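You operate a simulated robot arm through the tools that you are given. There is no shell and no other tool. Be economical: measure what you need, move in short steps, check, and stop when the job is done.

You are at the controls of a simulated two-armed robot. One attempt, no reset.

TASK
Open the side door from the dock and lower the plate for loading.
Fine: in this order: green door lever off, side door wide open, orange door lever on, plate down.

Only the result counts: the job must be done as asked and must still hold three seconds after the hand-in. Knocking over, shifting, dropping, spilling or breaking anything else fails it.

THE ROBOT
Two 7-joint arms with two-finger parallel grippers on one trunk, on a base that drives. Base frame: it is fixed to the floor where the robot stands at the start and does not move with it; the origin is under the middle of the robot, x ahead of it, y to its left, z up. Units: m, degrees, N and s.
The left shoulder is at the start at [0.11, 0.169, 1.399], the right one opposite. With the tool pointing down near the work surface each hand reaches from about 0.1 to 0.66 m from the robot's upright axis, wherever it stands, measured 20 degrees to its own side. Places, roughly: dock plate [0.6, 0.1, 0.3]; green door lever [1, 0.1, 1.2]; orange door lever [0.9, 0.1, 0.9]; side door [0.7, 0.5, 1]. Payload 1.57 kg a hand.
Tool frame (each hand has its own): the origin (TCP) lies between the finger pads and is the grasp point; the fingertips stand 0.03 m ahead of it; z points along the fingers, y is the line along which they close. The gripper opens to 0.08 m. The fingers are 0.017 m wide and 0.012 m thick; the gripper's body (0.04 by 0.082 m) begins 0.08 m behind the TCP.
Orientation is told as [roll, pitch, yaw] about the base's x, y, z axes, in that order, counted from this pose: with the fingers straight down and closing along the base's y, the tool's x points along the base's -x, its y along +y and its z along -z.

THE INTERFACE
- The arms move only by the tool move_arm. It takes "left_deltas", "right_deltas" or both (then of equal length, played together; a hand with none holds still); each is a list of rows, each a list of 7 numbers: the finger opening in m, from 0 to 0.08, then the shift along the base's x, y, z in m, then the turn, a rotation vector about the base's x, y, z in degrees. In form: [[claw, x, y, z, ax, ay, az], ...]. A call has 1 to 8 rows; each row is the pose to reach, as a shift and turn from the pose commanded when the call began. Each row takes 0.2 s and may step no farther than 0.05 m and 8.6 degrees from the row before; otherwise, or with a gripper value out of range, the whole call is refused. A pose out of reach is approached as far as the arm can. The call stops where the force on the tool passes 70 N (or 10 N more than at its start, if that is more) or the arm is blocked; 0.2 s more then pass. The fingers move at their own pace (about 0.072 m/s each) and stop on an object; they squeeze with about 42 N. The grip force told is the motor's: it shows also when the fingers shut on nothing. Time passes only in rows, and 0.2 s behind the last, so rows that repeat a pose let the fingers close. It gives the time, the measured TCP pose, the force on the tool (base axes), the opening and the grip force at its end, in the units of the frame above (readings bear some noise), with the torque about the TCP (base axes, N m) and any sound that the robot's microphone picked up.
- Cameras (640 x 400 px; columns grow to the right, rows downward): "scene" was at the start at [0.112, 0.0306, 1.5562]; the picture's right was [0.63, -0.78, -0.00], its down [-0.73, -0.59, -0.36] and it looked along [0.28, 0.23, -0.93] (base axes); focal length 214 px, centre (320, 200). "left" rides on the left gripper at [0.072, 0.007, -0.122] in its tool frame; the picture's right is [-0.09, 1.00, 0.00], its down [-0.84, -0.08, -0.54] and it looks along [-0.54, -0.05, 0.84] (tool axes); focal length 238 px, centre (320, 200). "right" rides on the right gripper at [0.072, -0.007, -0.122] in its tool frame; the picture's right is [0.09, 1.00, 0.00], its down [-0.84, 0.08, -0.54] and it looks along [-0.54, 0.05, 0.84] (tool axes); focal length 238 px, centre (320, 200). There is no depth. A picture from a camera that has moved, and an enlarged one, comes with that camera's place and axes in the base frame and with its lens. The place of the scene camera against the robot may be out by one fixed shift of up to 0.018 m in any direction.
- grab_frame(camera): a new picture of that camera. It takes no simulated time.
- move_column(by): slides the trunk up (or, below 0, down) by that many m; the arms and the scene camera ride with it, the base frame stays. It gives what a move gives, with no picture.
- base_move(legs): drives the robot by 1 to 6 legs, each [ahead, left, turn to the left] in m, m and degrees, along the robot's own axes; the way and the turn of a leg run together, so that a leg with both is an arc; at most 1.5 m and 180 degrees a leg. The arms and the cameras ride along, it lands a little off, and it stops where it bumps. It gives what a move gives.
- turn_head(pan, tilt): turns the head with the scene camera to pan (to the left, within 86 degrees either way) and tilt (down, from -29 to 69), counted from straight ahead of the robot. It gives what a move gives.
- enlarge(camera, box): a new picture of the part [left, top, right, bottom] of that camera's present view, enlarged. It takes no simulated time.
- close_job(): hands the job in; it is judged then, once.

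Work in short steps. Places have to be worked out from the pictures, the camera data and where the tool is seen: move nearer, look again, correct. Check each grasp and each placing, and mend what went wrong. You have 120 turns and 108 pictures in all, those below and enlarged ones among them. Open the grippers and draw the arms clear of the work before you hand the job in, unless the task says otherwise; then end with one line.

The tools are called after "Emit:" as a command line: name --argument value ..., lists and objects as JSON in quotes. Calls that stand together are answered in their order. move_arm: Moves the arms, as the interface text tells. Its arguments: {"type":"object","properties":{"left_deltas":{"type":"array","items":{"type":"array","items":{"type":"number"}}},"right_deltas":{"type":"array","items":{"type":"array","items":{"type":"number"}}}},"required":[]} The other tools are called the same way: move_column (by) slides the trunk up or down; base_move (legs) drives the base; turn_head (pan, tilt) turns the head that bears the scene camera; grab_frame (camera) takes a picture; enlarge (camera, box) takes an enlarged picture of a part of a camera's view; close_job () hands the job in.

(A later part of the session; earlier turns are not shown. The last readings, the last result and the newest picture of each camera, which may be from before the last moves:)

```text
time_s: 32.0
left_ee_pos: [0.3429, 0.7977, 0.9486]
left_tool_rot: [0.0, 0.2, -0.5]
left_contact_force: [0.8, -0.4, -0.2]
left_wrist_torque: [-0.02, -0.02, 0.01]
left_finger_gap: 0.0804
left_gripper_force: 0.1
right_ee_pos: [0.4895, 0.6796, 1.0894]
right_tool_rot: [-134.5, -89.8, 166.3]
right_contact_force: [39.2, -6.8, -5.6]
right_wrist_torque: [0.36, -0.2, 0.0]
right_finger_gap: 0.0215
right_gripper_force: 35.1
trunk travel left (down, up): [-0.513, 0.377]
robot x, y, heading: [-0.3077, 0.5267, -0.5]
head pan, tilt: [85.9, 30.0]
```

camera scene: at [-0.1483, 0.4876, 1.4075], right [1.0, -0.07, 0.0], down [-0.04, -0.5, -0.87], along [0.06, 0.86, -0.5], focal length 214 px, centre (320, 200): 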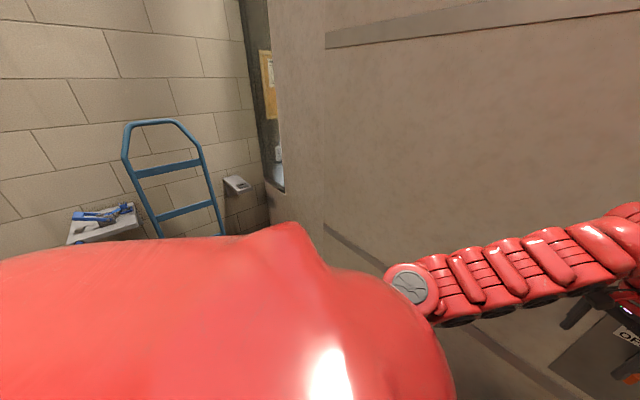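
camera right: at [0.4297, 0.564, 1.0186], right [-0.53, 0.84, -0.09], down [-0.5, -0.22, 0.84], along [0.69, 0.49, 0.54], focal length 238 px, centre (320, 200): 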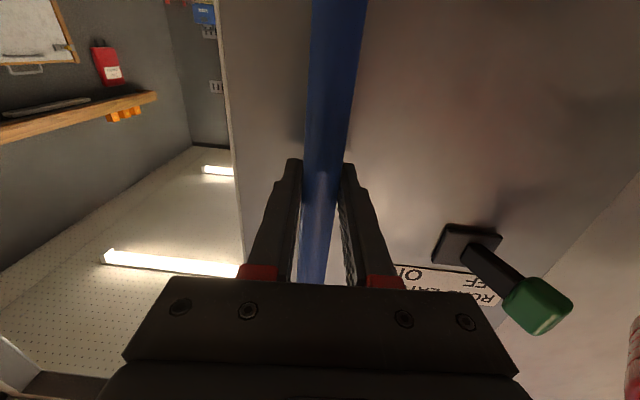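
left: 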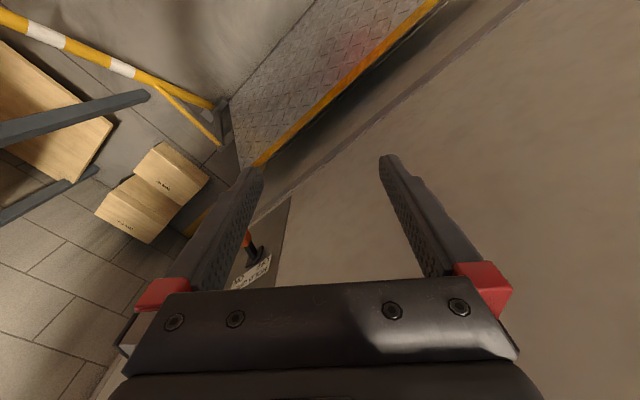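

Resistance rises to ≈28 N. I look at the scene to judge whether the door is at its stop.

Emit:
turn_head --pan 20 --tilt 25

Emit:
grab_frame --camera "scene"

Emit:
turn_head --pan 60 --tilt 0

Emit:
grab_frame --camera "scene"

```text
time_s: 33.4
left_ee_pos: [0.3447, 0.7984, 0.9519]
left_tool_rot: [0.1, -0.2, -0.4]
left_contact_force: [-0.4, 0.5, 0.1]
left_wrist_torque: [-0.01, 0.01, -0.03]
left_finger_gap: 0.0803
left_gripper_force: 0.0
right_ee_pos: [0.4929, 0.6767, 1.0898]
right_tool_rot: [-128.6, -89.8, 160.3]
right_contact_force: [30.2, -21.1, -30.9]
right_wrist_torque: [0.09, 0.27, -0.09]
right_finger_gap: 0.0217
right_gripper_force: 34.5
trunk travel left (down, up): [-0.513, 0.377]
robot x, y, heading: [-0.3094, 0.5259, -0.4]
head pan, tilt: [20.0, 25.0]
```

```text
77 pictures are left
camera scene: at [-0.1576, 0.5483, 1.4159], right [0.34, -0.94, 0.0], down [-0.4, -0.14, -0.91], along [0.85, 0.31, -0.42], focal length 214 px, centre (320, 200)
```

scene: 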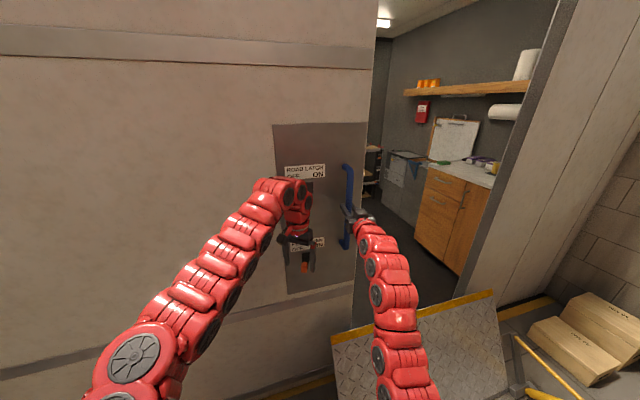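

```text
time_s: 34.4
left_ee_pos: [0.344, 0.7986, 0.9531]
left_tool_rot: [0.2, -0.2, -0.4]
left_contact_force: [0.0, -0.6, 0.7]
left_wrist_torque: [-0.01, -0.01, 0.0]
left_finger_gap: 0.0798
left_gripper_force: 0.0
right_ee_pos: [0.4914, 0.6777, 1.0916]
right_tool_rot: [-166.4, -89.7, -161.9]
right_contact_force: [17.9, -24.4, -34.1]
right_wrist_torque: [0.06, 0.36, -0.21]
right_finger_gap: 0.0218
right_gripper_force: 35.2
trunk travel left (down, up): [-0.513, 0.377]
robot x, y, heading: [-0.3071, 0.5248, -0.4]
head pan, tilt: [60.0, 0.0]
```

```text
76 pictures are left
camera scene: at [-0.1988, 0.5939, 1.4566], right [0.86, -0.51, 0.0], down [0.0, 0.0, -1.0], along [0.51, 0.86, 0.0], focal length 214 px, centre (320, 200)
```

scene: 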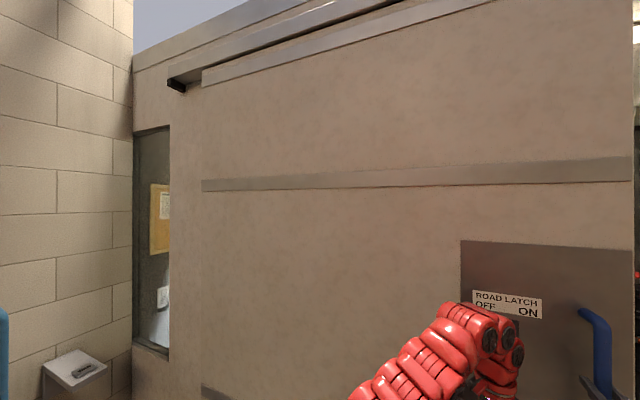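

The rail's end stop is still ~7–9 cm from the door's leading edge. I first pull the left hand back from the panel, then slide on with the arm.

Emit:
move_arm --left_deltas '[[0.0, -0.045, 0, 0.0, 0, 0, 0], [0.0, -0.09, 0, 0.0, 0, 0, 0], [0.0, -0.13, 0, 0.0, 0, 0, 0]]'

Emit:
move_arm --right_deltas '[[0.0, -0.009, 0.0122, -0.003, 0, 0, 0], [0.0, -0.0176, 0.0243, -0.003, 0, 0, 0], [0.0, -0.026, 0.0365, -0.003, 0, 0, 0], [0.0, -0.035, 0.0487, -0.003, 0, 0, 0]]'

Emit:
grab_frame --camera "scene"

```text
time_s: 35.2
left_ee_pos: [0.2982, 0.8173, 0.9337]
left_tool_rot: [-0.1, 0.1, -0.3]
left_contact_force: [0.6, 0.1, 0.1]
left_wrist_torque: [0.03, -0.03, -0.03]
left_finger_gap: 0.0
left_gripper_force: 18.3
left hand out of reach, approached as far as the arm can: row 1, 2, 3
right_ee_pos: [0.4921, 0.6856, 1.0965]
right_tool_rot: [-177.1, -89.3, -150.7]
right_contact_force: [5.0, 3.4, 14.9]
right_wrist_torque: [0.08, 0.08, -0.22]
right_finger_gap: 0.0215
right_gripper_force: 35.0
trunk travel left (down, up): [-0.513, 0.377]
robot x, y, heading: [-0.3075, 0.5268, -0.4]
head pan, tilt: [60.0, 0.0]
```

```text
time_s: 36.2
left_ee_pos: [0.2971, 0.8142, 0.9337]
left_tool_rot: [0.1, 0.0, -0.4]
left_contact_force: [-0.2, 0.4, -0.8]
left_wrist_torque: [0.0, 0.03, 0.03]
left_finger_gap: 0.0
left_gripper_force: 21.6
right_ee_pos: [0.4552, 0.7328, 1.0912]
right_tool_rot: [-173.1, -89.5, -154.7]
right_contact_force: [9.2, 0.8, 32.5]
right_wrist_torque: [0.21, -0.18, 0.03]
right_finger_gap: 0.0216
right_gripper_force: 35.2
trunk travel left (down, up): [-0.513, 0.377]
robot x, y, heading: [-0.3082, 0.525, -0.3]
head pan, tilt: [60.0, 0.0]
```

```text
75 pictures are left
camera scene: at [-0.1987, 0.5975, 1.4566], right [0.86, -0.51, 0.0], down [0.0, 0.0, -1.0], along [0.51, 0.86, 0.0], focal length 214 px, centre (320, 200)
```

scene: 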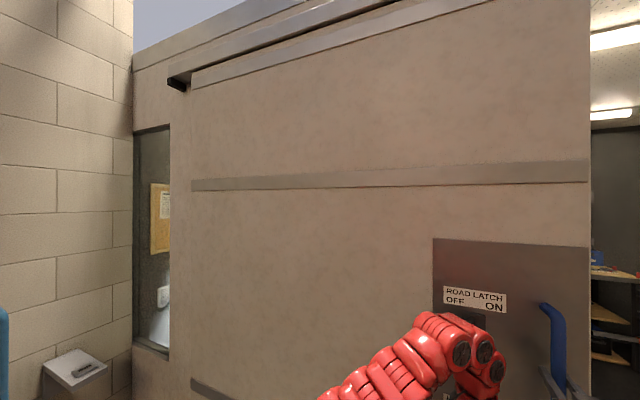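

The door edge is now almost at the stop. I push a few cm more to reach it.

Emit:
move_arm --right_deltas '[[0.0, -0.009, 0.0122, 0.003, 0, 0, 0], [0.0, -0.0176, 0.0243, 0.003, 0, 0, 0], [0.0, -0.026, 0.0365, 0.003, 0, 0, 0], [0.0, -0.035, 0.0487, 0.003, 0, 0, 0]]'

Emit:
grab_frame --camera "scene"

```text
time_s: 37.2
left_ee_pos: [0.2957, 0.8123, 0.934]
left_tool_rot: [0.1, 0.0, -0.4]
left_contact_force: [0.4, 0.9, -0.2]
left_wrist_torque: [0.03, 0.0, 0.04]
left_finger_gap: 0.0
left_gripper_force: 20.9
right_ee_pos: [0.4213, 0.7805, 1.0924]
right_tool_rot: [164.7, -90.0, -132.5]
right_contact_force: [-20.3, -18.9, -0.2]
right_wrist_torque: [-0.15, 0.27, 0.01]
right_finger_gap: 0.0219
right_gripper_force: 34.3
trunk travel left (down, up): [-0.513, 0.377]
robot x, y, heading: [-0.3084, 0.5268, -0.3]
head pan, tilt: [60.0, 0.0]
```

```text
74 pictures are left
camera scene: at [-0.1996, 0.5952, 1.4563], right [0.86, -0.51, 0.0], down [0.0, 0.0, -1.0], along [0.51, 0.86, 0.0], focal length 214 px, centre (320, 200)
```

scene: 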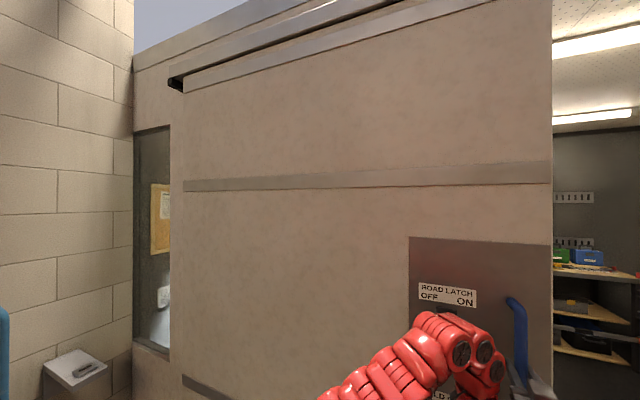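

Still moving freely; the right hand is nearing the left wrist, so I drive the base for the remaining few cm.

Emit:
base_move --legs '[[-0.036, 0.048, 0]]'

Emit:
grab_frame --camera "scene"

```text
time_s: 38.2
left_ee_pos: [0.2624, 0.8626, 0.9338]
left_tool_rot: [0.2, 0.1, -0.3]
left_contact_force: [-0.4, -0.2, 0.1]
left_wrist_torque: [-0.06, -0.02, 0.01]
left_finger_gap: 0.0001
left_gripper_force: 21.0
right_ee_pos: [0.388, 0.828, 1.092]
right_tool_rot: [165.7, -89.9, -133.7]
right_contact_force: [-13.0, -33.0, -11.9]
right_wrist_torque: [-0.22, 0.24, -0.23]
right_finger_gap: 0.022
right_gripper_force: 34.9
trunk travel left (down, up): [-0.513, 0.377]
robot x, y, heading: [-0.3422, 0.5738, -0.2]
head pan, tilt: [60.0, 0.0]
```

```text
73 pictures are left
camera scene: at [-0.2328, 0.6436, 1.4562], right [0.86, -0.5, 0.0], down [0.0, 0.0, -1.0], along [0.5, 0.86, 0.0], focal length 214 px, centre (320, 200)
```

scene: 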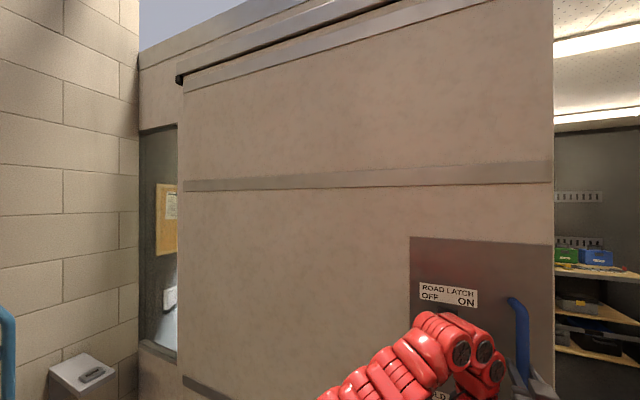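

Still sliding; I continue another 8 cm.

Emit:
base_move --legs '[[-0.048, 0.064, 0]]'

Emit:
grab_frame --camera "scene"

```text
time_s: 39.1
left_ee_pos: [0.2471, 0.8869, 0.9302]
left_tool_rot: [-0.1, 0.4, -0.6]
left_contact_force: [-0.2, -0.4, 1.0]
left_wrist_torque: [0.0, 0.04, -0.02]
left_finger_gap: 0.0001
left_gripper_force: 20.7
right_ee_pos: [0.3874, 0.8275, 1.0905]
right_tool_rot: [-101.4, -88.8, 130.1]
right_contact_force: [12.9, -9.2, -2.8]
right_wrist_torque: [0.08, 0.69, -0.17]
right_finger_gap: 0.0218
right_gripper_force: 35.0
trunk travel left (down, up): [-0.513, 0.377]
robot x, y, heading: [-0.3639, 0.5995, -0.9]
head pan, tilt: [60.0, 0.0]
stopped in leg 1: the force on the tool passed its limit at 86 N (the readings are from after the stop); the commanded pose is now the measured one
```

```text
72 pictures are left
camera scene: at [-0.2477, 0.6732, 1.4557], right [0.86, -0.51, 0.0], down [0.0, 0.0, -1.0], along [0.51, 0.86, 0.0], focal length 214 px, centre (320, 200)
```

scene: 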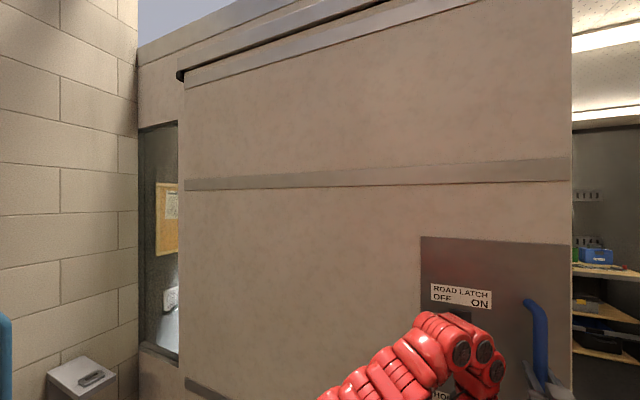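

The door hit its end stop (86 N spike): fully open, ~1.07 m travel. Keeping the right hand on the handle, I'll use the left hand for the orange lever (estimated knob ≈(0.27,0.96,0.86)). First pitch the left hand forward.

Emit:
move_arm --left_deltas '[[0.07, 0, 0, 0, 0, -8.5, 0], [0.07, 0, 0, 0, 0, -17, 0], [0.07, 0, 0, 0, 0, -25.5, 0], [0.07, 0, 0, 0, 0, -34, 0], [0.07, 0, 0, 0, 0, -42.5, 0], [0.07, 0, 0, 0, 0, -51, 0], [0.07, 0, 0, 0, 0, -59.5, 0], [0.07, 0, 0, 0, 0, -68, 0]]'

Emit:
grab_frame --camera "left"

Emit:
turn_head --pan 25 --tilt 40

Emit:
grab_frame --camera "scene"

```text
time_s: 40.5
left_ee_pos: [0.336, 0.8712, 0.9837]
left_tool_rot: [12.0, -20.4, -21.9]
left_contact_force: [-0.5, -0.4, -0.3]
left_wrist_torque: [0.05, 0.05, 0.02]
left_finger_gap: 0.0701
left_gripper_force: 0.0
left hand out of reach, approached as far as the arm can: row 1, 2, 3, 4, 5, 6, 7
right_ee_pos: [0.3917, 0.8201, 1.0945]
right_tool_rot: [-118.7, -88.6, 146.7]
right_contact_force: [15.4, 1.5, -0.3]
right_wrist_torque: [0.48, 0.06, -0.17]
right_finger_gap: 0.0217
right_gripper_force: 34.8
trunk travel left (down, up): [-0.513, 0.377]
robot x, y, heading: [-0.3647, 0.6047, -0.8]
head pan, tilt: [60.0, 0.0]
stopped in row 7 (left hand): the force on the tool passed its limit at 141 N (the readings are from after the stop); the commanded pose is now the measured one
```

```text
71 pictures are left
camera left: at [0.2283, 0.8959, 1.0722], right [0.38, 0.9, 0.23], down [0.49, -0.4, 0.77], along [0.78, -0.18, -0.59], focal length 238 px, centre (320, 200)
```

left: 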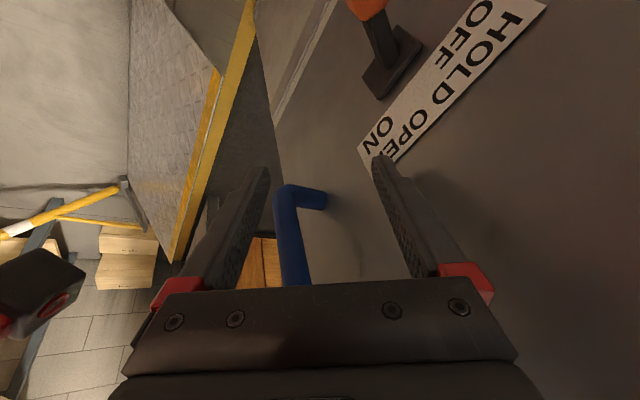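

```text
time_s: 41.6
left_ee_pos: [0.3347, 0.8736, 0.9846]
left_tool_rot: [12.0, -20.5, -21.9]
left_contact_force: [-0.2, -0.8, 0.4]
left_wrist_torque: [0.02, -0.01, -0.01]
left_finger_gap: 0.0699
left_gripper_force: 0.0
right_ee_pos: [0.3886, 0.8228, 1.0951]
right_tool_rot: [-118.2, -88.5, 146.6]
right_contact_force: [11.6, 0.8, -2.0]
right_wrist_torque: [0.41, 0.47, 0.03]
right_finger_gap: 0.022
right_gripper_force: 34.8
trunk travel left (down, up): [-0.513, 0.377]
robot x, y, heading: [-0.365, 0.5988, -0.7]
head pan, tilt: [25.0, 40.0]
```

```text
70 pictures are left
camera scene: at [-0.2162, 0.6314, 1.392], right [0.41, -0.91, 0.0], down [-0.59, -0.27, -0.77], along [0.7, 0.32, -0.64], focal length 214 px, centre (320, 200)
```

scene: 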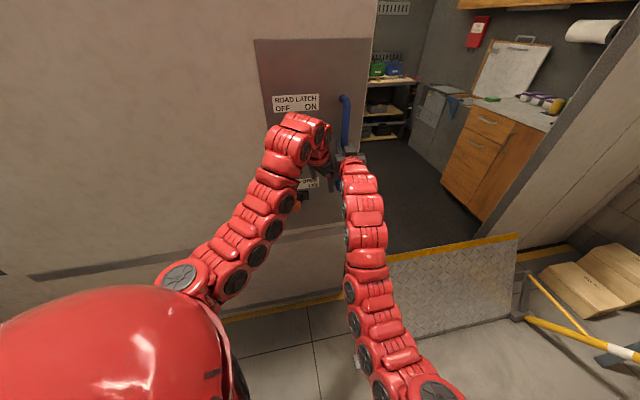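

The left hand got stopped by contact near the panel/right hand; it's cramped. I'll instead use the right hand as with the green lever. First draw the left hand straight back from the wall.

Emit:
move_arm --left_deltas '[[0.03, -0.025, -0.012, 0, 0, 0, 0], [0.0, -0.05, -0.024, 0, 0, 0, 0], [0.0, -0.075, -0.036, 0, 0, 0, 0]]'

Emit:
enlarge --camera "scene" --box '[220, 70, 420, 250]'

```text
time_s: 42.4
left_ee_pos: [0.3347, 0.8732, 0.9841]
left_tool_rot: [12.0, -20.5, -21.9]
left_contact_force: [0.2, 0.9, 0.4]
left_wrist_torque: [0.06, -0.02, 0.0]
left_finger_gap: 0.0
left_gripper_force: 21.2
left hand out of reach, approached as far as the arm can: row 1, 2, 3
right_ee_pos: [0.3898, 0.8226, 1.0946]
right_tool_rot: [-117.9, -88.6, 146.2]
right_contact_force: [10.5, 1.4, -4.1]
right_wrist_torque: [0.58, 0.2, -0.04]
right_finger_gap: 0.022
right_gripper_force: 34.4
trunk travel left (down, up): [-0.513, 0.377]
robot x, y, heading: [-0.3641, 0.6002, -0.5]
head pan, tilt: [25.0, 40.0]
```

```text
2.22 times, centred on (320, 160) of scene
camera zoom: at [-0.2163, 0.6314, 1.3919], right [0.41, -0.91, 0.0], down [-0.59, -0.27, -0.76], along [0.7, 0.32, -0.64], focal length 477 px, centre (320, 289)
```

zoom: 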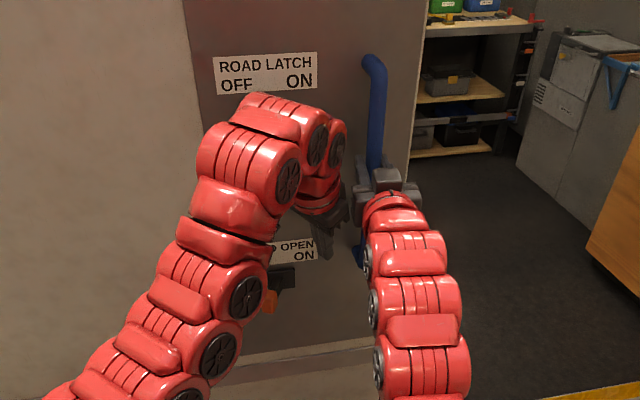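

The left arm is stuck at a limit; I'll release the handle and back the whole robot away from the wall along its normal.

Emit:
move_arm --right_deltas '[[0.06, 0, 0, 0, 0, 0, 0], [0.06, 0, 0, 0, 0, 0, 0], [0.06, 0, 0, 0, 0, 0, 0]]'

Emit:
base_move --legs '[[-0.12, -0.087, 0]]'

Emit:
grab_frame --camera "right"

Emit:
grab_frame --camera "scene"

```text
time_s: 43.2
left_ee_pos: [0.334, 0.8743, 0.9857]
left_tool_rot: [12.1, -20.6, -22.0]
left_contact_force: [-1.3, 3.8, -3.2]
left_wrist_torque: [-0.28, -0.29, -0.24]
left_finger_gap: 0.0
left_gripper_force: 21.1
right_ee_pos: [0.3884, 0.8235, 1.0972]
right_tool_rot: [-122.9, -88.4, 151.2]
right_contact_force: [1.3, -4.6, 3.0]
right_wrist_torque: [-0.05, 0.31, 0.41]
right_finger_gap: 0.056
right_gripper_force: 0.0
trunk travel left (down, up): [-0.513, 0.377]
robot x, y, heading: [-0.3663, 0.5985, -0.5]
head pan, tilt: [25.0, 40.0]
```

```text
time_s: 44.6
left_ee_pos: [0.2116, 0.7887, 0.9879]
left_tool_rot: [12.0, -20.6, -21.9]
left_contact_force: [-3.2, 5.4, -2.0]
left_wrist_torque: [-0.42, -0.27, -0.26]
left_finger_gap: 0.0
left_gripper_force: 21.1
right_ee_pos: [0.2668, 0.739, 1.0978]
right_tool_rot: [-122.7, -88.4, 150.9]
right_contact_force: [1.7, -5.3, 1.6]
right_wrist_torque: [-0.05, 0.13, 0.45]
right_finger_gap: 0.0551
right_gripper_force: 0.1
trunk travel left (down, up): [-0.513, 0.377]
robot x, y, heading: [-0.4841, 0.5168, -0.7]
head pan, tilt: [25.0, 40.0]
```

```text
68 pictures are left
camera right: at [0.1641, 0.6747, 1.0243], right [-0.47, 0.88, -0.12], down [-0.53, -0.18, 0.83], along [0.7, 0.45, 0.55], focal length 238 px, centre (320, 200)
```

right: 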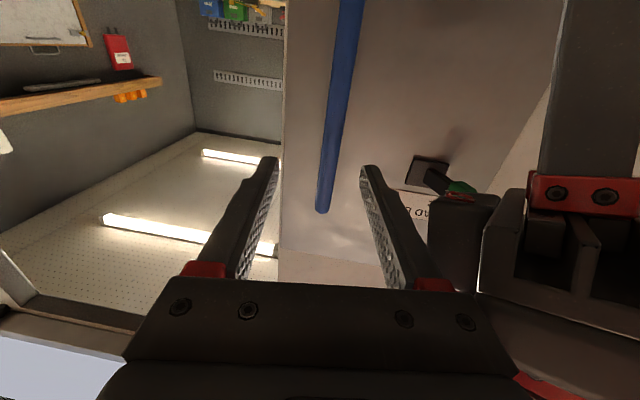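

```text
67 pictures are left
camera scene: at [-0.3402, 0.5469, 1.3924], right [0.41, -0.91, 0.0], down [-0.59, -0.26, -0.77], along [0.7, 0.32, -0.64], focal length 214 px, centre (320, 200)
```

scene: 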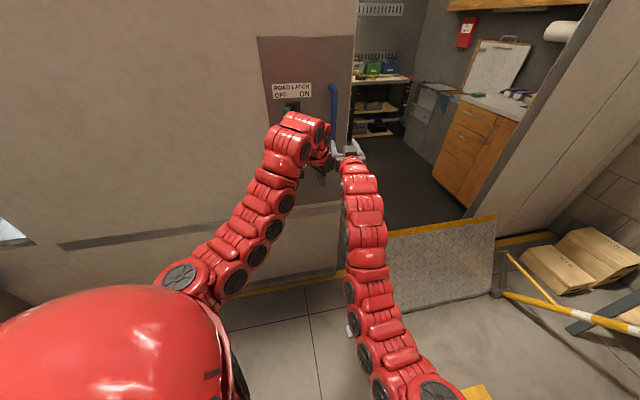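

The grippers are touching each other; I move the right hand away to the right, then lift the left arm clear.

Emit:
move_arm --right_deltas '[[0.056, 0.01, -0.025, 0, 0, 0, 0], [0.056, 0.03, -0.065, 0, 0, 0, 0], [0.056, 0.05, -0.105, 0, 0, 0, 0], [0.07, 0.07, -0.145, 0, 0, 0, 0]]'

Emit:
move_arm --left_deltas '[[0.0, -0.03, 0.02, 0.02, 0, 0, 0], [0.0, -0.06, 0.04, 0.04, 0, 0, 0]]'

```text
time_s: 45.6
left_ee_pos: [0.2144, 0.788, 0.9855]
left_tool_rot: [12.1, -20.5, -21.9]
left_contact_force: [0.3, 0.4, 0.1]
left_wrist_torque: [0.01, 0.04, 0.02]
left_finger_gap: 0.0
left_gripper_force: 21.1
right_ee_pos: [0.3384, 0.5951, 1.0983]
right_tool_rot: [-123.1, -88.4, 151.4]
right_contact_force: [-0.2, 0.3, 0.6]
right_wrist_torque: [-0.02, 0.02, 0.03]
right_finger_gap: 0.0699
right_gripper_force: 0.1
trunk travel left (down, up): [-0.513, 0.377]
robot x, y, heading: [-0.4827, 0.5203, -0.5]
head pan, tilt: [25.0, 40.0]
```

```text
time_s: 46.2
left_ee_pos: [0.2139, 0.7897, 0.9863]
left_tool_rot: [12.1, -20.6, -21.9]
left_contact_force: [0.4, -0.7, 0.6]
left_wrist_torque: [0.0, -0.01, 0.0]
left_finger_gap: 0.0
left_gripper_force: 21.2
left hand out of reach, approached as far as the arm can: row 1, 2
right_ee_pos: [0.3373, 0.5961, 1.0988]
right_tool_rot: [-120.7, -88.4, 149.0]
right_contact_force: [0.3, -0.8, 0.0]
right_wrist_torque: [0.0, -0.01, -0.01]
right_finger_gap: 0.0703
right_gripper_force: 0.1
trunk travel left (down, up): [-0.513, 0.377]
robot x, y, heading: [-0.4845, 0.519, -0.7]
head pan, tilt: [25.0, 40.0]
```

The left arm won't move back that way; I test moving it forward/outward with a reverse turn.

Emit:
move_arm --left_deltas '[[0.0, 0.02, 0.03, 0.0, 0, 0, 0], [0.0, 0.03, 0.06, 0.0, 0, 0, 0]]'

Emit:
move_arm --left_deltas '[[0.0, 0.0, 0.0, -0.03, 0, 8, 0], [0.0, 0.0, 0.0, -0.06, 0, 16, 0]]'

```text
time_s: 46.8
left_ee_pos: [0.245, 0.8508, 0.987]
left_tool_rot: [12.1, -20.6, -21.9]
left_contact_force: [0.3, 0.3, 0.3]
left_wrist_torque: [0.02, 0.01, -0.01]
left_finger_gap: 0.0
left_gripper_force: 21.6
right_ee_pos: [0.3379, 0.597, 1.0977]
right_tool_rot: [-120.5, -88.5, 148.8]
right_contact_force: [-0.3, 0.3, -0.3]
right_wrist_torque: [0.02, 0.0, -0.05]
right_finger_gap: 0.0699
right_gripper_force: 0.1
trunk travel left (down, up): [-0.513, 0.377]
robot x, y, heading: [-0.4863, 0.5209, -0.6]
head pan, tilt: [25.0, 40.0]
```

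```text
time_s: 47.4
left_ee_pos: [0.245, 0.8502, 0.9249]
left_tool_rot: [6.2, -5.7, -20.5]
left_contact_force: [0.0, 0.2, 0.0]
left_wrist_torque: [-0.02, 0.0, 0.01]
left_finger_gap: 0.0
left_gripper_force: 20.9
right_ee_pos: [0.3387, 0.5956, 1.0973]
right_tool_rot: [-122.3, -88.4, 150.7]
right_contact_force: [0.6, -0.4, 0.1]
right_wrist_torque: [0.04, -0.02, -0.02]
right_finger_gap: 0.0701
right_gripper_force: 0.1
trunk travel left (down, up): [-0.513, 0.377]
robot x, y, heading: [-0.4834, 0.5181, -0.7]
head pan, tilt: [25.0, 40.0]
```

It moves in that direction. I swing the left hand further left and down to clear the work area.

Emit:
move_arm --left_deltas '[[0.0, -0.025, 0.025, -0.03, 0, 4, 5], [0.0, -0.05, 0.05, -0.06, 0, 5, 10], [0.0, -0.075, 0.075, -0.09, 0, 5, 15], [0.0, -0.1, 0.1, -0.12, 0, 5, 20], [0.0, -0.125, 0.125, -0.14, 0, 5, 20]]'

Emit:
grab_frame --camera "scene"

```text
time_s: 48.6
left_ee_pos: [0.1198, 0.9736, 0.7866]
left_tool_rot: [5.2, -0.9, -0.5]
left_contact_force: [-0.3, -0.3, 0.3]
left_wrist_torque: [-0.02, -0.03, -0.01]
left_finger_gap: 0.0002
left_gripper_force: 20.7
right_ee_pos: [0.3379, 0.5964, 1.0981]
right_tool_rot: [-120.6, -88.3, 148.9]
right_contact_force: [-0.2, -0.6, 0.8]
right_wrist_torque: [0.02, -0.01, -0.04]
right_finger_gap: 0.0702
right_gripper_force: 0.1
trunk travel left (down, up): [-0.513, 0.377]
robot x, y, heading: [-0.4854, 0.5184, -0.7]
head pan, tilt: [25.0, 40.0]
```

```text
66 pictures are left
camera scene: at [-0.34, 0.5483, 1.3924], right [0.41, -0.91, 0.0], down [-0.59, -0.27, -0.77], along [0.7, 0.32, -0.64], focal length 214 px, centre (320, 200)
```

scene: 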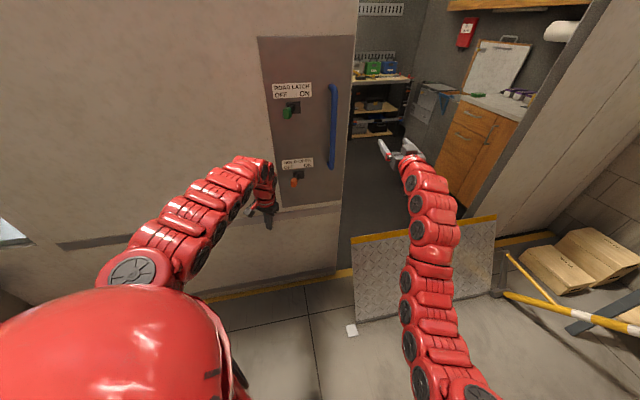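

Clear view: both levers at OFF, door at its end. Orange knob ≈(0.28,0.96,0.86). I tuck the left hand lower/back and retract the right hand and correct its yaw before driving left.

Emit:
move_arm --left_deltas '[[0.0, -0.025, 0, -0.04, 0, 0, 0], [0.0, -0.05, 0, -0.08, 0, 0, 0], [0.0, -0.075, 0, -0.12, 0, 0, 0], [0.0, -0.1, 0, -0.16, 0, 0, 0], [0.0, -0.12, 0, -0.2, 0, 0, 0]]' --right_deltas '[[0.07, -0.024, -0.018, 0, 0, 0, 3], [0.07, -0.048, -0.036, 0, 0, 0, 7], [0.07, -0.072, -0.054, 0, 0, 0, 7], [0.07, -0.097, -0.07, 0, 0, 0, 7], [0.07, -0.12, -0.088, 0, 0, 0, 7]]'

```text
time_s: 49.8
left_ee_pos: [-0.0008, 0.974, 0.584]
left_tool_rot: [5.3, -0.9, -0.5]
left_contact_force: [-0.2, 0.5, -0.5]
left_wrist_torque: [0.02, 0.01, 0.04]
left_finger_gap: 0.0
left_gripper_force: 20.9
left hand out of reach, approached as far as the arm can: row 2, 3
right_ee_pos: [0.2185, 0.5067, 1.0959]
right_tool_rot: [-118.4, -88.4, 153.7]
right_contact_force: [-0.1, -0.8, -1.2]
right_wrist_torque: [-0.03, -0.01, 0.01]
right_finger_gap: 0.0699
right_gripper_force: 0.0
trunk travel left (down, up): [-0.513, 0.377]
robot x, y, heading: [-0.4885, 0.5179, -0.5]
head pan, tilt: [25.0, 40.0]
```

Now drive left along the wall a bit (0.04 ahead, 0.2 left), then lower the trunk 0.12.

Emit:
base_move --legs '[[0.04, 0.2, 0]]'

Emit:
move_column --by -0.15

Emit:
grab_frame --camera "right"

Emit:
grab_frame --camera "scene"

```text
time_s: 51.4
left_ee_pos: [0.0369, 1.1775, 0.5837]
left_tool_rot: [5.2, -0.8, -0.2]
left_contact_force: [-0.1, 0.0, -0.1]
left_wrist_torque: [0.01, 0.03, 0.0]
left_finger_gap: 0.0
left_gripper_force: 21.6
right_ee_pos: [0.2615, 0.712, 1.0964]
right_tool_rot: [-119.3, -88.5, 154.8]
right_contact_force: [0.2, 0.2, 0.1]
right_wrist_torque: [0.0, -0.01, 0.01]
right_finger_gap: 0.0698
right_gripper_force: 0.1
trunk travel left (down, up): [-0.513, 0.377]
robot x, y, heading: [-0.4409, 0.7231, -0.5]
head pan, tilt: [25.0, 40.0]
```

```text
time_s: 53.1
left_ee_pos: [0.0378, 1.177, 0.4356]
left_tool_rot: [5.2, -0.8, -0.3]
left_contact_force: [-0.4, -0.4, 0.2]
left_wrist_torque: [0.0, -0.03, -0.01]
left_finger_gap: 0.0
left_gripper_force: 21.4
right_ee_pos: [0.2607, 0.7111, 0.946]
right_tool_rot: [-121.0, -88.4, 156.6]
right_contact_force: [0.0, 0.6, -0.2]
right_wrist_torque: [-0.02, 0.0, 0.02]
right_finger_gap: 0.0701
right_gripper_force: 0.0
trunk travel left (down, up): [-0.363, 0.527]
robot x, y, heading: [-0.4432, 0.716, -0.6]
head pan, tilt: [25.0, 40.0]
```

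```text
65 pictures are left
camera right: at [0.1672, 0.6342, 0.8732], right [-0.58, 0.81, -0.12], down [-0.51, -0.24, 0.83], along [0.64, 0.54, 0.55], focal length 238 px, centre (320, 200)
```

right: 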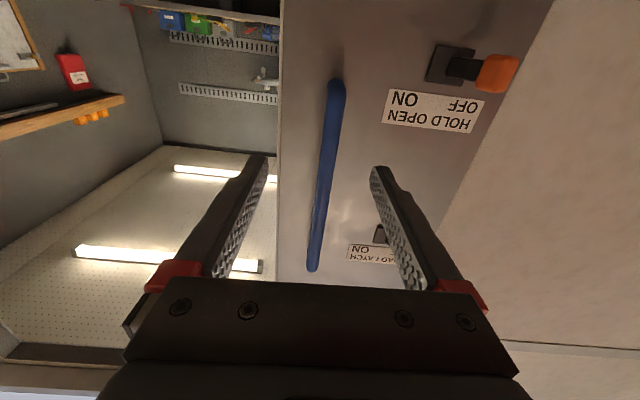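

```text
64 pictures are left
camera scene: at [-0.2982, 0.7495, 1.2424], right [0.42, -0.91, 0.0], down [-0.58, -0.27, -0.77], along [0.7, 0.32, -0.64], focal length 214 px, centre (320, 200)
```

scene: 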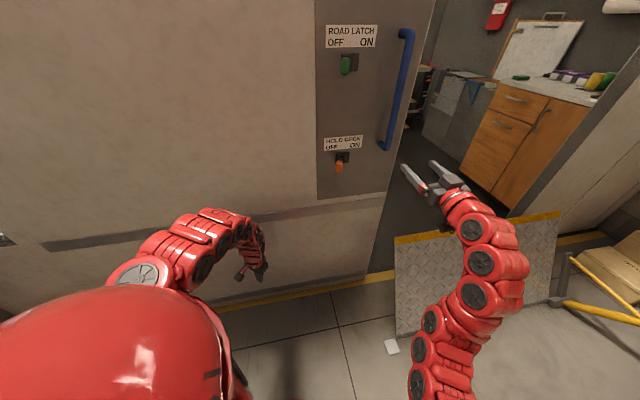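

Triangulated orange knob ≈(0.287,0.945,0.879). I shift left 17.5 cm, down 6.7 cm and approach to ~6 cm short.

Emit:
move_arm --right_deltas '[[0.07, -0.0255, 0.0355, -0.017, 0, 0, 0], [0.07, -0.051, 0.071, -0.034, 0, 0, 0], [0.07, -0.0765, 0.1065, -0.05, 0, 0, 0], [0.07, -0.102, 0.142, -0.067, 0, 0, 0], [0.07, -0.062, 0.171, -0.067, 0, 0, 0], [0.07, -0.025, 0.197, -0.067, 0, 0, 0]]'

Emit:
grab_frame --camera "right"

```text
time_s: 54.5
left_ee_pos: [0.0379, 1.177, 0.4356]
left_tool_rot: [5.2, -0.8, -0.2]
left_contact_force: [0.0, 0.2, 0.1]
left_wrist_torque: [-0.02, -0.01, 0.03]
left_finger_gap: 0.0
left_gripper_force: 21.4
right_ee_pos: [0.2373, 0.9084, 0.8784]
right_tool_rot: [-121.7, -88.4, 157.2]
right_contact_force: [0.0, 0.0, 0.3]
right_wrist_torque: [-0.02, 0.01, 0.0]
right_finger_gap: 0.07
right_gripper_force: 0.0
trunk travel left (down, up): [-0.363, 0.527]
robot x, y, heading: [-0.4433, 0.7179, -0.4]
head pan, tilt: [25.0, 40.0]
```

```text
63 pictures are left
camera right: at [0.1444, 0.8314, 0.8051], right [-0.58, 0.81, -0.12], down [-0.51, -0.24, 0.83], along [0.64, 0.54, 0.55], focal length 238 px, centre (320, 200)
```

right: 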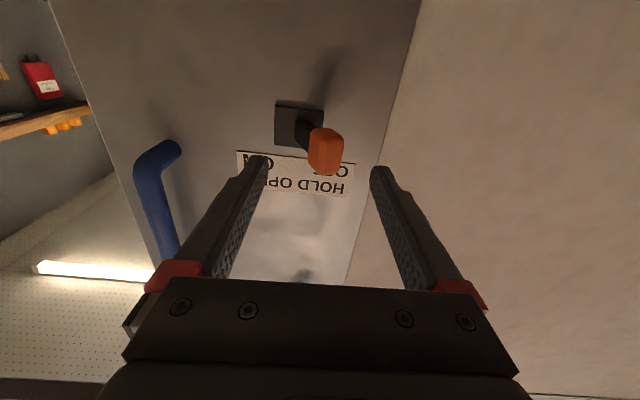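

The knob is centred between the fingers. I advance 6 cm, narrowing the gap slightly, and check.

Emit:
move_arm --right_deltas '[[0.065, 0.0245, 0.0175, 0, 0, 0, 0], [0.06, 0.049, 0.035, 0, 0, 0, 0], [0.05, 0.049, 0.035, 0, 0, 0, 0]]'

Emit:
grab_frame --camera "right"

```text
time_s: 55.4
left_ee_pos: [0.0377, 1.177, 0.4343]
left_tool_rot: [5.2, -0.9, -0.2]
left_contact_force: [0.7, -0.9, -0.2]
left_wrist_torque: [0.0, 0.05, 0.04]
left_finger_gap: 0.0
left_gripper_force: 21.1
right_ee_pos: [0.2855, 0.9444, 0.8789]
right_tool_rot: [-120.3, -88.4, 155.7]
right_contact_force: [0.2, 0.4, 0.5]
right_wrist_torque: [-0.02, -0.02, -0.01]
right_finger_gap: 0.0499
right_gripper_force: 0.1
trunk travel left (down, up): [-0.363, 0.527]
robot x, y, heading: [-0.4457, 0.7233, -0.3]
head pan, tilt: [25.0, 40.0]
```

```text
62 pictures are left
camera right: at [0.1919, 0.8671, 0.8055], right [-0.58, 0.81, -0.12], down [-0.51, -0.24, 0.83], along [0.64, 0.53, 0.55], focal length 238 px, centre (320, 200)
```

right: 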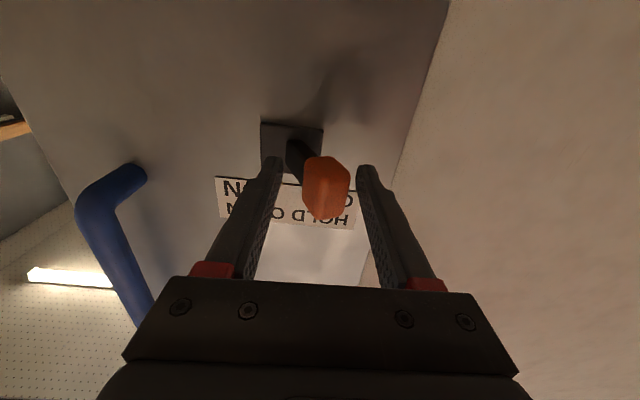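

Straddled. Now I sweep right gently 6.5 cm.

Emit:
move_arm --right_deltas '[[0.05, 0.0095, -0.013, 0, 0, 0, 0], [0.05, 0.019, -0.0265, 0, 0, 0, 0], [0.05, 0.0285, -0.04, 0, 0, 0, 0], [0.05, 0.038, -0.053, 0, 0, 0, 0]]'

Emit:
grab_frame --camera "right"

```text
time_s: 56.4
left_ee_pos: [0.0374, 1.1782, 0.4347]
left_tool_rot: [5.2, -0.9, -0.1]
left_contact_force: [0.1, -0.5, 0.2]
left_wrist_torque: [0.0, 0.01, -0.05]
left_finger_gap: 0.0002
left_gripper_force: 21.8
right_ee_pos: [0.3206, 0.8935, 0.8791]
right_tool_rot: [-122.6, -88.3, 158.6]
right_contact_force: [-9.4, 6.9, -1.7]
right_wrist_torque: [0.04, 0.04, 0.41]
right_finger_gap: 0.0595
right_gripper_force: 5.2
trunk travel left (down, up): [-0.363, 0.527]
robot x, y, heading: [-0.4432, 0.7204, -0.5]
head pan, tilt: [25.0, 40.0]
```

```text
61 pictures are left
camera right: at [0.2276, 0.8164, 0.806], right [-0.58, 0.81, -0.12], down [-0.51, -0.25, 0.83], along [0.64, 0.54, 0.55], focal length 238 px, centre (320, 200)
```

right: 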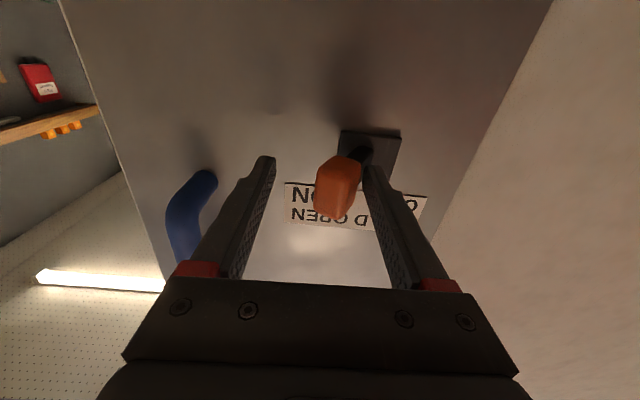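

The lever leans right now with 11 N resistance. I nudge another 1.2 cm to make sure it's at its stop.

Emit:
move_arm --right_deltas '[[0.05, 0.004, -0.005, 0, 0, 0, 0], [0.05, 0.007, -0.0098, 0, 0, 0, 0]]'

Emit:
grab_frame --camera "right"

```text
time_s: 57.0
left_ee_pos: [0.0365, 1.18, 0.434]
left_tool_rot: [5.1, -1.0, -0.1]
left_contact_force: [0.3, -0.2, 0.3]
left_wrist_torque: [-0.01, 0.01, 0.0]
left_finger_gap: 0.0001
left_gripper_force: 20.6
right_ee_pos: [0.3261, 0.8859, 0.8805]
right_tool_rot: [-120.2, -88.4, 156.1]
right_contact_force: [-18.1, 24.5, -1.6]
right_wrist_torque: [0.19, 0.17, 0.92]
right_finger_gap: 0.0765
right_gripper_force: 15.0
trunk travel left (down, up): [-0.363, 0.527]
robot x, y, heading: [-0.4465, 0.7169, -0.3]
head pan, tilt: [25.0, 40.0]
```

```text
60 pictures are left
camera right: at [0.2331, 0.8088, 0.8064], right [-0.58, 0.8, -0.12], down [-0.51, -0.25, 0.83], along [0.64, 0.54, 0.55], focal length 238 px, centre (320, 200)
```

right: 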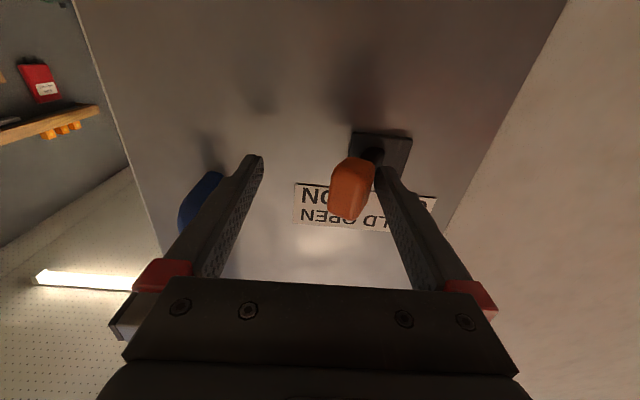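

It's firmly at its stop (30 N) and the door doesn't budge — hold is on. I relieve and retreat.

Emit:
move_arm --right_deltas '[[0.08, -0.012, 0.016, 0, 0, 0, 0], [0.08, -0.04, -0.004, 0, 0, 0, 0], [0.08, -0.075, -0.03, 0, 0, 0, 0], [0.08, -0.11, -0.056, 0, 0, 0, 0], [0.08, -0.14, -0.078, 0, 0, 0, 0]]'

Emit:
turn_head --pan 15 --tilt 35

Emit:
grab_frame --camera "scene"

```text
time_s: 58.1
left_ee_pos: [0.0377, 1.1764, 0.4344]
left_tool_rot: [5.2, -0.8, -0.2]
left_contact_force: [0.2, -0.4, 0.3]
left_wrist_torque: [0.04, -0.02, 0.04]
left_finger_gap: 0.0
left_gripper_force: 21.4
right_ee_pos: [0.189, 0.8002, 0.8768]
right_tool_rot: [-120.4, -88.4, 156.0]
right_contact_force: [-0.2, 0.8, -0.3]
right_wrist_torque: [0.04, -0.02, 0.0]
right_finger_gap: 0.0797
right_gripper_force: 0.1
trunk travel left (down, up): [-0.363, 0.527]
robot x, y, heading: [-0.4416, 0.7198, -0.5]
head pan, tilt: [25.0, 40.0]
```

```text
time_s: 58.9
left_ee_pos: [0.0383, 1.1769, 0.434]
left_tool_rot: [5.2, -0.9, -0.2]
left_contact_force: [0.5, 0.5, 1.0]
left_wrist_torque: [0.0, 0.01, 0.0]
left_finger_gap: 0.0
left_gripper_force: 21.1
right_ee_pos: [0.1899, 0.8018, 0.8775]
right_tool_rot: [-120.9, -88.4, 156.5]
right_contact_force: [0.4, -0.4, -0.1]
right_wrist_torque: [0.01, 0.0, -0.01]
right_finger_gap: 0.0801
right_gripper_force: 0.0
trunk travel left (down, up): [-0.363, 0.527]
robot x, y, heading: [-0.4443, 0.7179, -0.4]
head pan, tilt: [15.0, 35.0]
```

```text
59 pictures are left
camera scene: at [-0.2901, 0.7364, 1.2498], right [0.25, -0.97, 0.0], down [-0.56, -0.15, -0.82], along [0.79, 0.21, -0.57], focal length 214 px, centre (320, 200)
```

scene: 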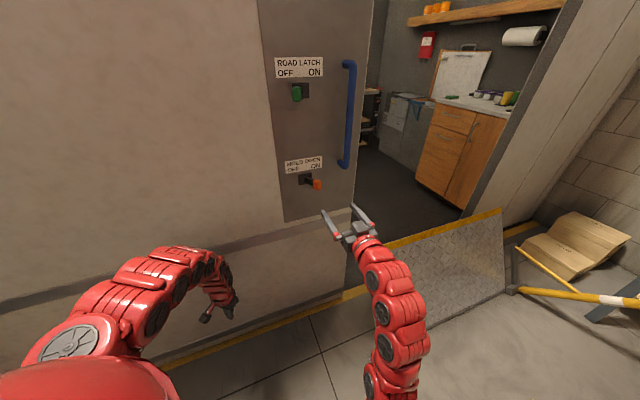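

Green is OFF, orange ON, door open. From the geometry, the plate stands ~62° up hinged at its near edge, with the yellow bar rigidly tilted back toward the dock. I raise the trunk and drive back along the wall for the plate.

Emit:
move_column --by 0.35

Emit:
base_move --legs '[[0.234, -0.325, 0]]'

Emit:
turn_head --pan -15 --tilt 45

Emit:
grab_frame --camera "scene"

```text
time_s: 62.3
left_ee_pos: [0.0397, 1.1775, 0.7834]
left_tool_rot: [5.2, -0.8, -0.1]
left_contact_force: [0.5, 0.2, 0.0]
left_wrist_torque: [0.02, 0.0, 0.03]
left_finger_gap: 0.0
left_gripper_force: 21.2
right_ee_pos: [0.1888, 0.8012, 1.2275]
right_tool_rot: [-120.8, -88.5, 156.3]
right_contact_force: [0.2, 0.7, 0.1]
right_wrist_torque: [0.0, 0.01, -0.03]
right_finger_gap: 0.0799
right_gripper_force: 0.0
trunk travel left (down, up): [-0.713, 0.177]
robot x, y, heading: [-0.4447, 0.7152, -0.4]
head pan, tilt: [15.0, 35.0]
```

```text
time_s: 64.8
left_ee_pos: [0.2676, 0.8502, 0.7842]
left_tool_rot: [5.3, -0.8, -0.3]
left_contact_force: [-0.4, -1.1, -0.3]
left_wrist_torque: [-0.01, 0.0, -0.03]
left_finger_gap: 0.0
left_gripper_force: 21.1
right_ee_pos: [0.4173, 0.4747, 1.2275]
right_tool_rot: [-120.9, -88.5, 156.4]
right_contact_force: [0.2, 0.2, 0.0]
right_wrist_torque: [0.04, 0.03, 0.01]
right_finger_gap: 0.0799
right_gripper_force: 0.0
trunk travel left (down, up): [-0.713, 0.177]
robot x, y, heading: [-0.2156, 0.3956, -0.4]
head pan, tilt: [15.0, 35.0]
```

```text
time_s: 65.7
left_ee_pos: [0.2675, 0.852, 0.7838]
left_tool_rot: [5.1, -0.8, -0.4]
left_contact_force: [0.5, 0.8, -0.9]
left_wrist_torque: [0.02, -0.02, -0.02]
left_finger_gap: 0.0002
left_gripper_force: 21.0
right_ee_pos: [0.4172, 0.4744, 1.2275]
right_tool_rot: [-120.7, -88.4, 156.2]
right_contact_force: [-0.7, 0.4, -0.3]
right_wrist_torque: [0.02, -0.03, 0.02]
right_finger_gap: 0.08
right_gripper_force: 0.0
trunk travel left (down, up): [-0.713, 0.177]
robot x, y, heading: [-0.2138, 0.3905, -0.3]
head pan, tilt: [-15.0, 45.0]
```

```text
58 pictures are left
camera scene: at [-0.0684, 0.3663, 1.5851], right [-0.26, -0.96, 0.0], down [-0.68, 0.19, -0.71], along [0.68, -0.19, -0.71], focal length 214 px, centre (320, 200)
```

scene: 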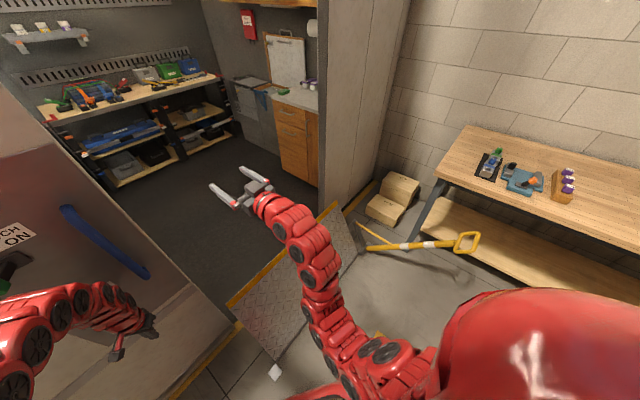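

Loop handle estimate ≈(0.355,-0.57,0.6), bar pivot ≈(0.75,-0.26). I drive back another 0.4 m along the wall and look at the bar and the bench.

Emit:
base_move --legs '[[0.2, -0.3, 0]]'

Emit:
turn_head --pan -45 --tilt 45

Emit:
grab_frame --camera "scene"

```text
time_s: 68.1
left_ee_pos: [0.462, 0.5403, 0.7845]
left_tool_rot: [5.3, -0.7, -0.3]
left_contact_force: [-0.3, 0.9, -0.6]
left_wrist_torque: [-0.01, -0.01, 0.01]
left_finger_gap: 0.0001
left_gripper_force: 21.6
right_ee_pos: [0.6123, 0.164, 1.2277]
right_tool_rot: [-120.7, -88.4, 156.1]
right_contact_force: [0.2, 0.2, -0.2]
right_wrist_torque: [0.0, 0.01, 0.0]
right_finger_gap: 0.0798
right_gripper_force: 0.0
trunk travel left (down, up): [-0.713, 0.177]
robot x, y, heading: [-0.0251, 0.084, -0.3]
head pan, tilt: [-15.0, 45.0]
```

```text
time_s: 69.0
left_ee_pos: [0.4616, 0.5404, 0.7853]
left_tool_rot: [5.2, -0.9, -0.4]
left_contact_force: [0.1, 0.2, -0.7]
left_wrist_torque: [0.01, 0.0, 0.02]
left_finger_gap: 0.0
left_gripper_force: 21.2
right_ee_pos: [0.6113, 0.1648, 1.2275]
right_tool_rot: [-120.6, -88.3, 155.8]
right_contact_force: [1.1, 0.0, 0.3]
right_wrist_torque: [0.02, -0.03, -0.01]
right_finger_gap: 0.0799
right_gripper_force: 0.0
trunk travel left (down, up): [-0.713, 0.177]
robot x, y, heading: [-0.0218, 0.0812, -0.4]
head pan, tilt: [-45.0, 45.0]
```

```text
57 pictures are left
camera scene: at [0.1039, 0.0207, 1.585], right [-0.71, -0.7, 0.0], down [-0.5, 0.5, -0.71], along [0.5, -0.5, -0.71], focal length 214 px, centre (320, 200)
```

scene: 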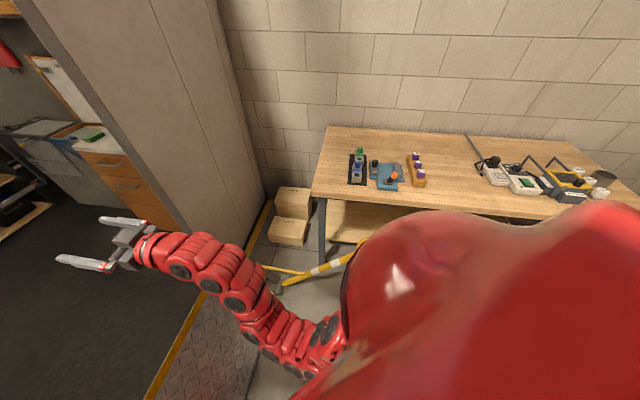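

Bench front is ≈0.2 m beyond the bar's plane. Before driving right, I bring the right hand back to fingers-down so its camera shows the floor and the bar.

Emit:
move_arm --right_deltas '[[0.08, 0, 0, 0, -4.96, 6.9, 0], [0.08, -0.01, -0.01, 0, -9.93, 13.8, 0], [0.08, -0.02, -0.02, 0, -14.9, 20.7, 0], [0.08, -0.03, -0.03, 0, -19.9, 27.6, 0], [0.08, -0.04, -0.04, 0, -24.8, 34.5, 0], [0.08, -0.04, -0.05, 0, -29.8, 41.4, 0], [0.08, -0.04, -0.06, 0, -34.7, 48.3, 0], [0.08, -0.04, -0.07, 0, -39.7, 55.2, 0]]'

Emit:
move_arm --right_deltas '[[0.08, 0, -0.04, 0, -4.38, 6.1, 0], [0.08, 0, -0.08, 0, -8.76, 12.2, 0], [0.08, 0, -0.12, 0, -12.3, 17.1, 0], [0.08, 0, -0.16, 0, -12.3, 17.1, 0], [0.08, 0, -0.2, 0, -12.3, 17.1, 0]]'

Emit:
grab_frame --camera "right"

Emit:
grab_frame --camera "left"

```text
time_s: 70.8
left_ee_pos: [0.4613, 0.5401, 0.7835]
left_tool_rot: [5.2, -0.8, -0.3]
left_contact_force: [0.2, -0.6, 0.2]
left_wrist_torque: [0.0, 0.0, 0.01]
left_finger_gap: 0.0
left_gripper_force: 21.4
right_ee_pos: [0.5698, 0.1135, 1.2233]
right_tool_rot: [-1.5, -40.2, 37.6]
right_contact_force: [0.5, -0.4, 0.0]
right_wrist_torque: [-0.01, -0.03, 0.0]
right_finger_gap: 0.0801
right_gripper_force: 0.1
right hand out of reach, approached as far as the arm can: row 3, 6, 7, 8
trunk travel left (down, up): [-0.713, 0.177]
robot x, y, heading: [-0.0221, 0.0821, -0.4]
head pan, tilt: [-45.0, 45.0]
```

```text
time_s: 72.0
left_ee_pos: [0.4617, 0.5405, 0.7847]
left_tool_rot: [5.3, -0.8, -0.4]
left_contact_force: [0.6, 0.5, -0.2]
left_wrist_torque: [0.02, 0.0, 0.0]
left_finger_gap: 0.0001
left_gripper_force: 20.9
right_ee_pos: [0.4682, -0.0561, 1.1413]
right_tool_rot: [-0.8, -22.7, 37.2]
right_contact_force: [0.2, 0.7, 0.9]
right_wrist_torque: [-0.01, 0.0, 0.02]
right_finger_gap: 0.0803
right_gripper_force: 0.0
right hand out of reach, approached as far as the arm can: row 1, 2, 3, 4, 5
trunk travel left (down, up): [-0.713, 0.177]
robot x, y, heading: [-0.0191, 0.0832, -0.7]
head pan, tilt: [-45.0, 45.0]
```

```text
56 pictures are left
camera right: at [0.3808, -0.1279, 1.2259], right [-0.67, 0.74, -0.05], down [0.4, 0.41, 0.82], along [0.63, 0.53, -0.57], focal length 238 px, centre (320, 200)
```

right: 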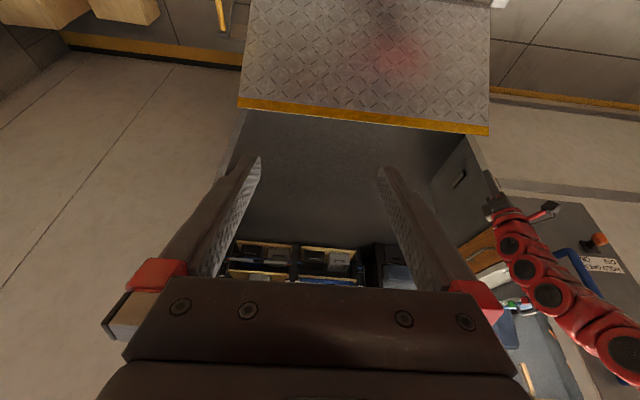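

```text
55 pictures are left
camera left: at [0.3887, 0.5372, 0.9056], right [0.1, 0.99, 0.09], down [0.83, -0.13, 0.54], along [0.55, 0.02, -0.83], focal length 238 px, centre (320, 200)
```

left: 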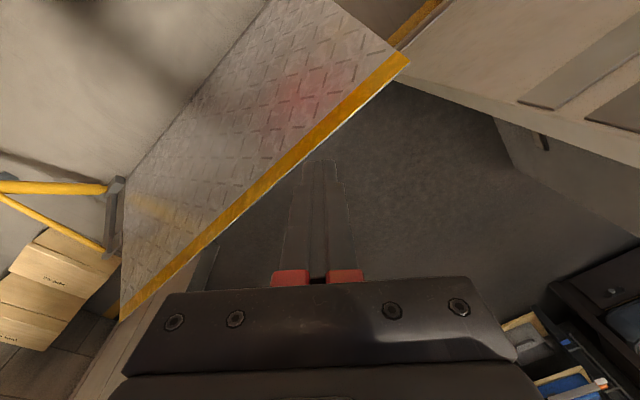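

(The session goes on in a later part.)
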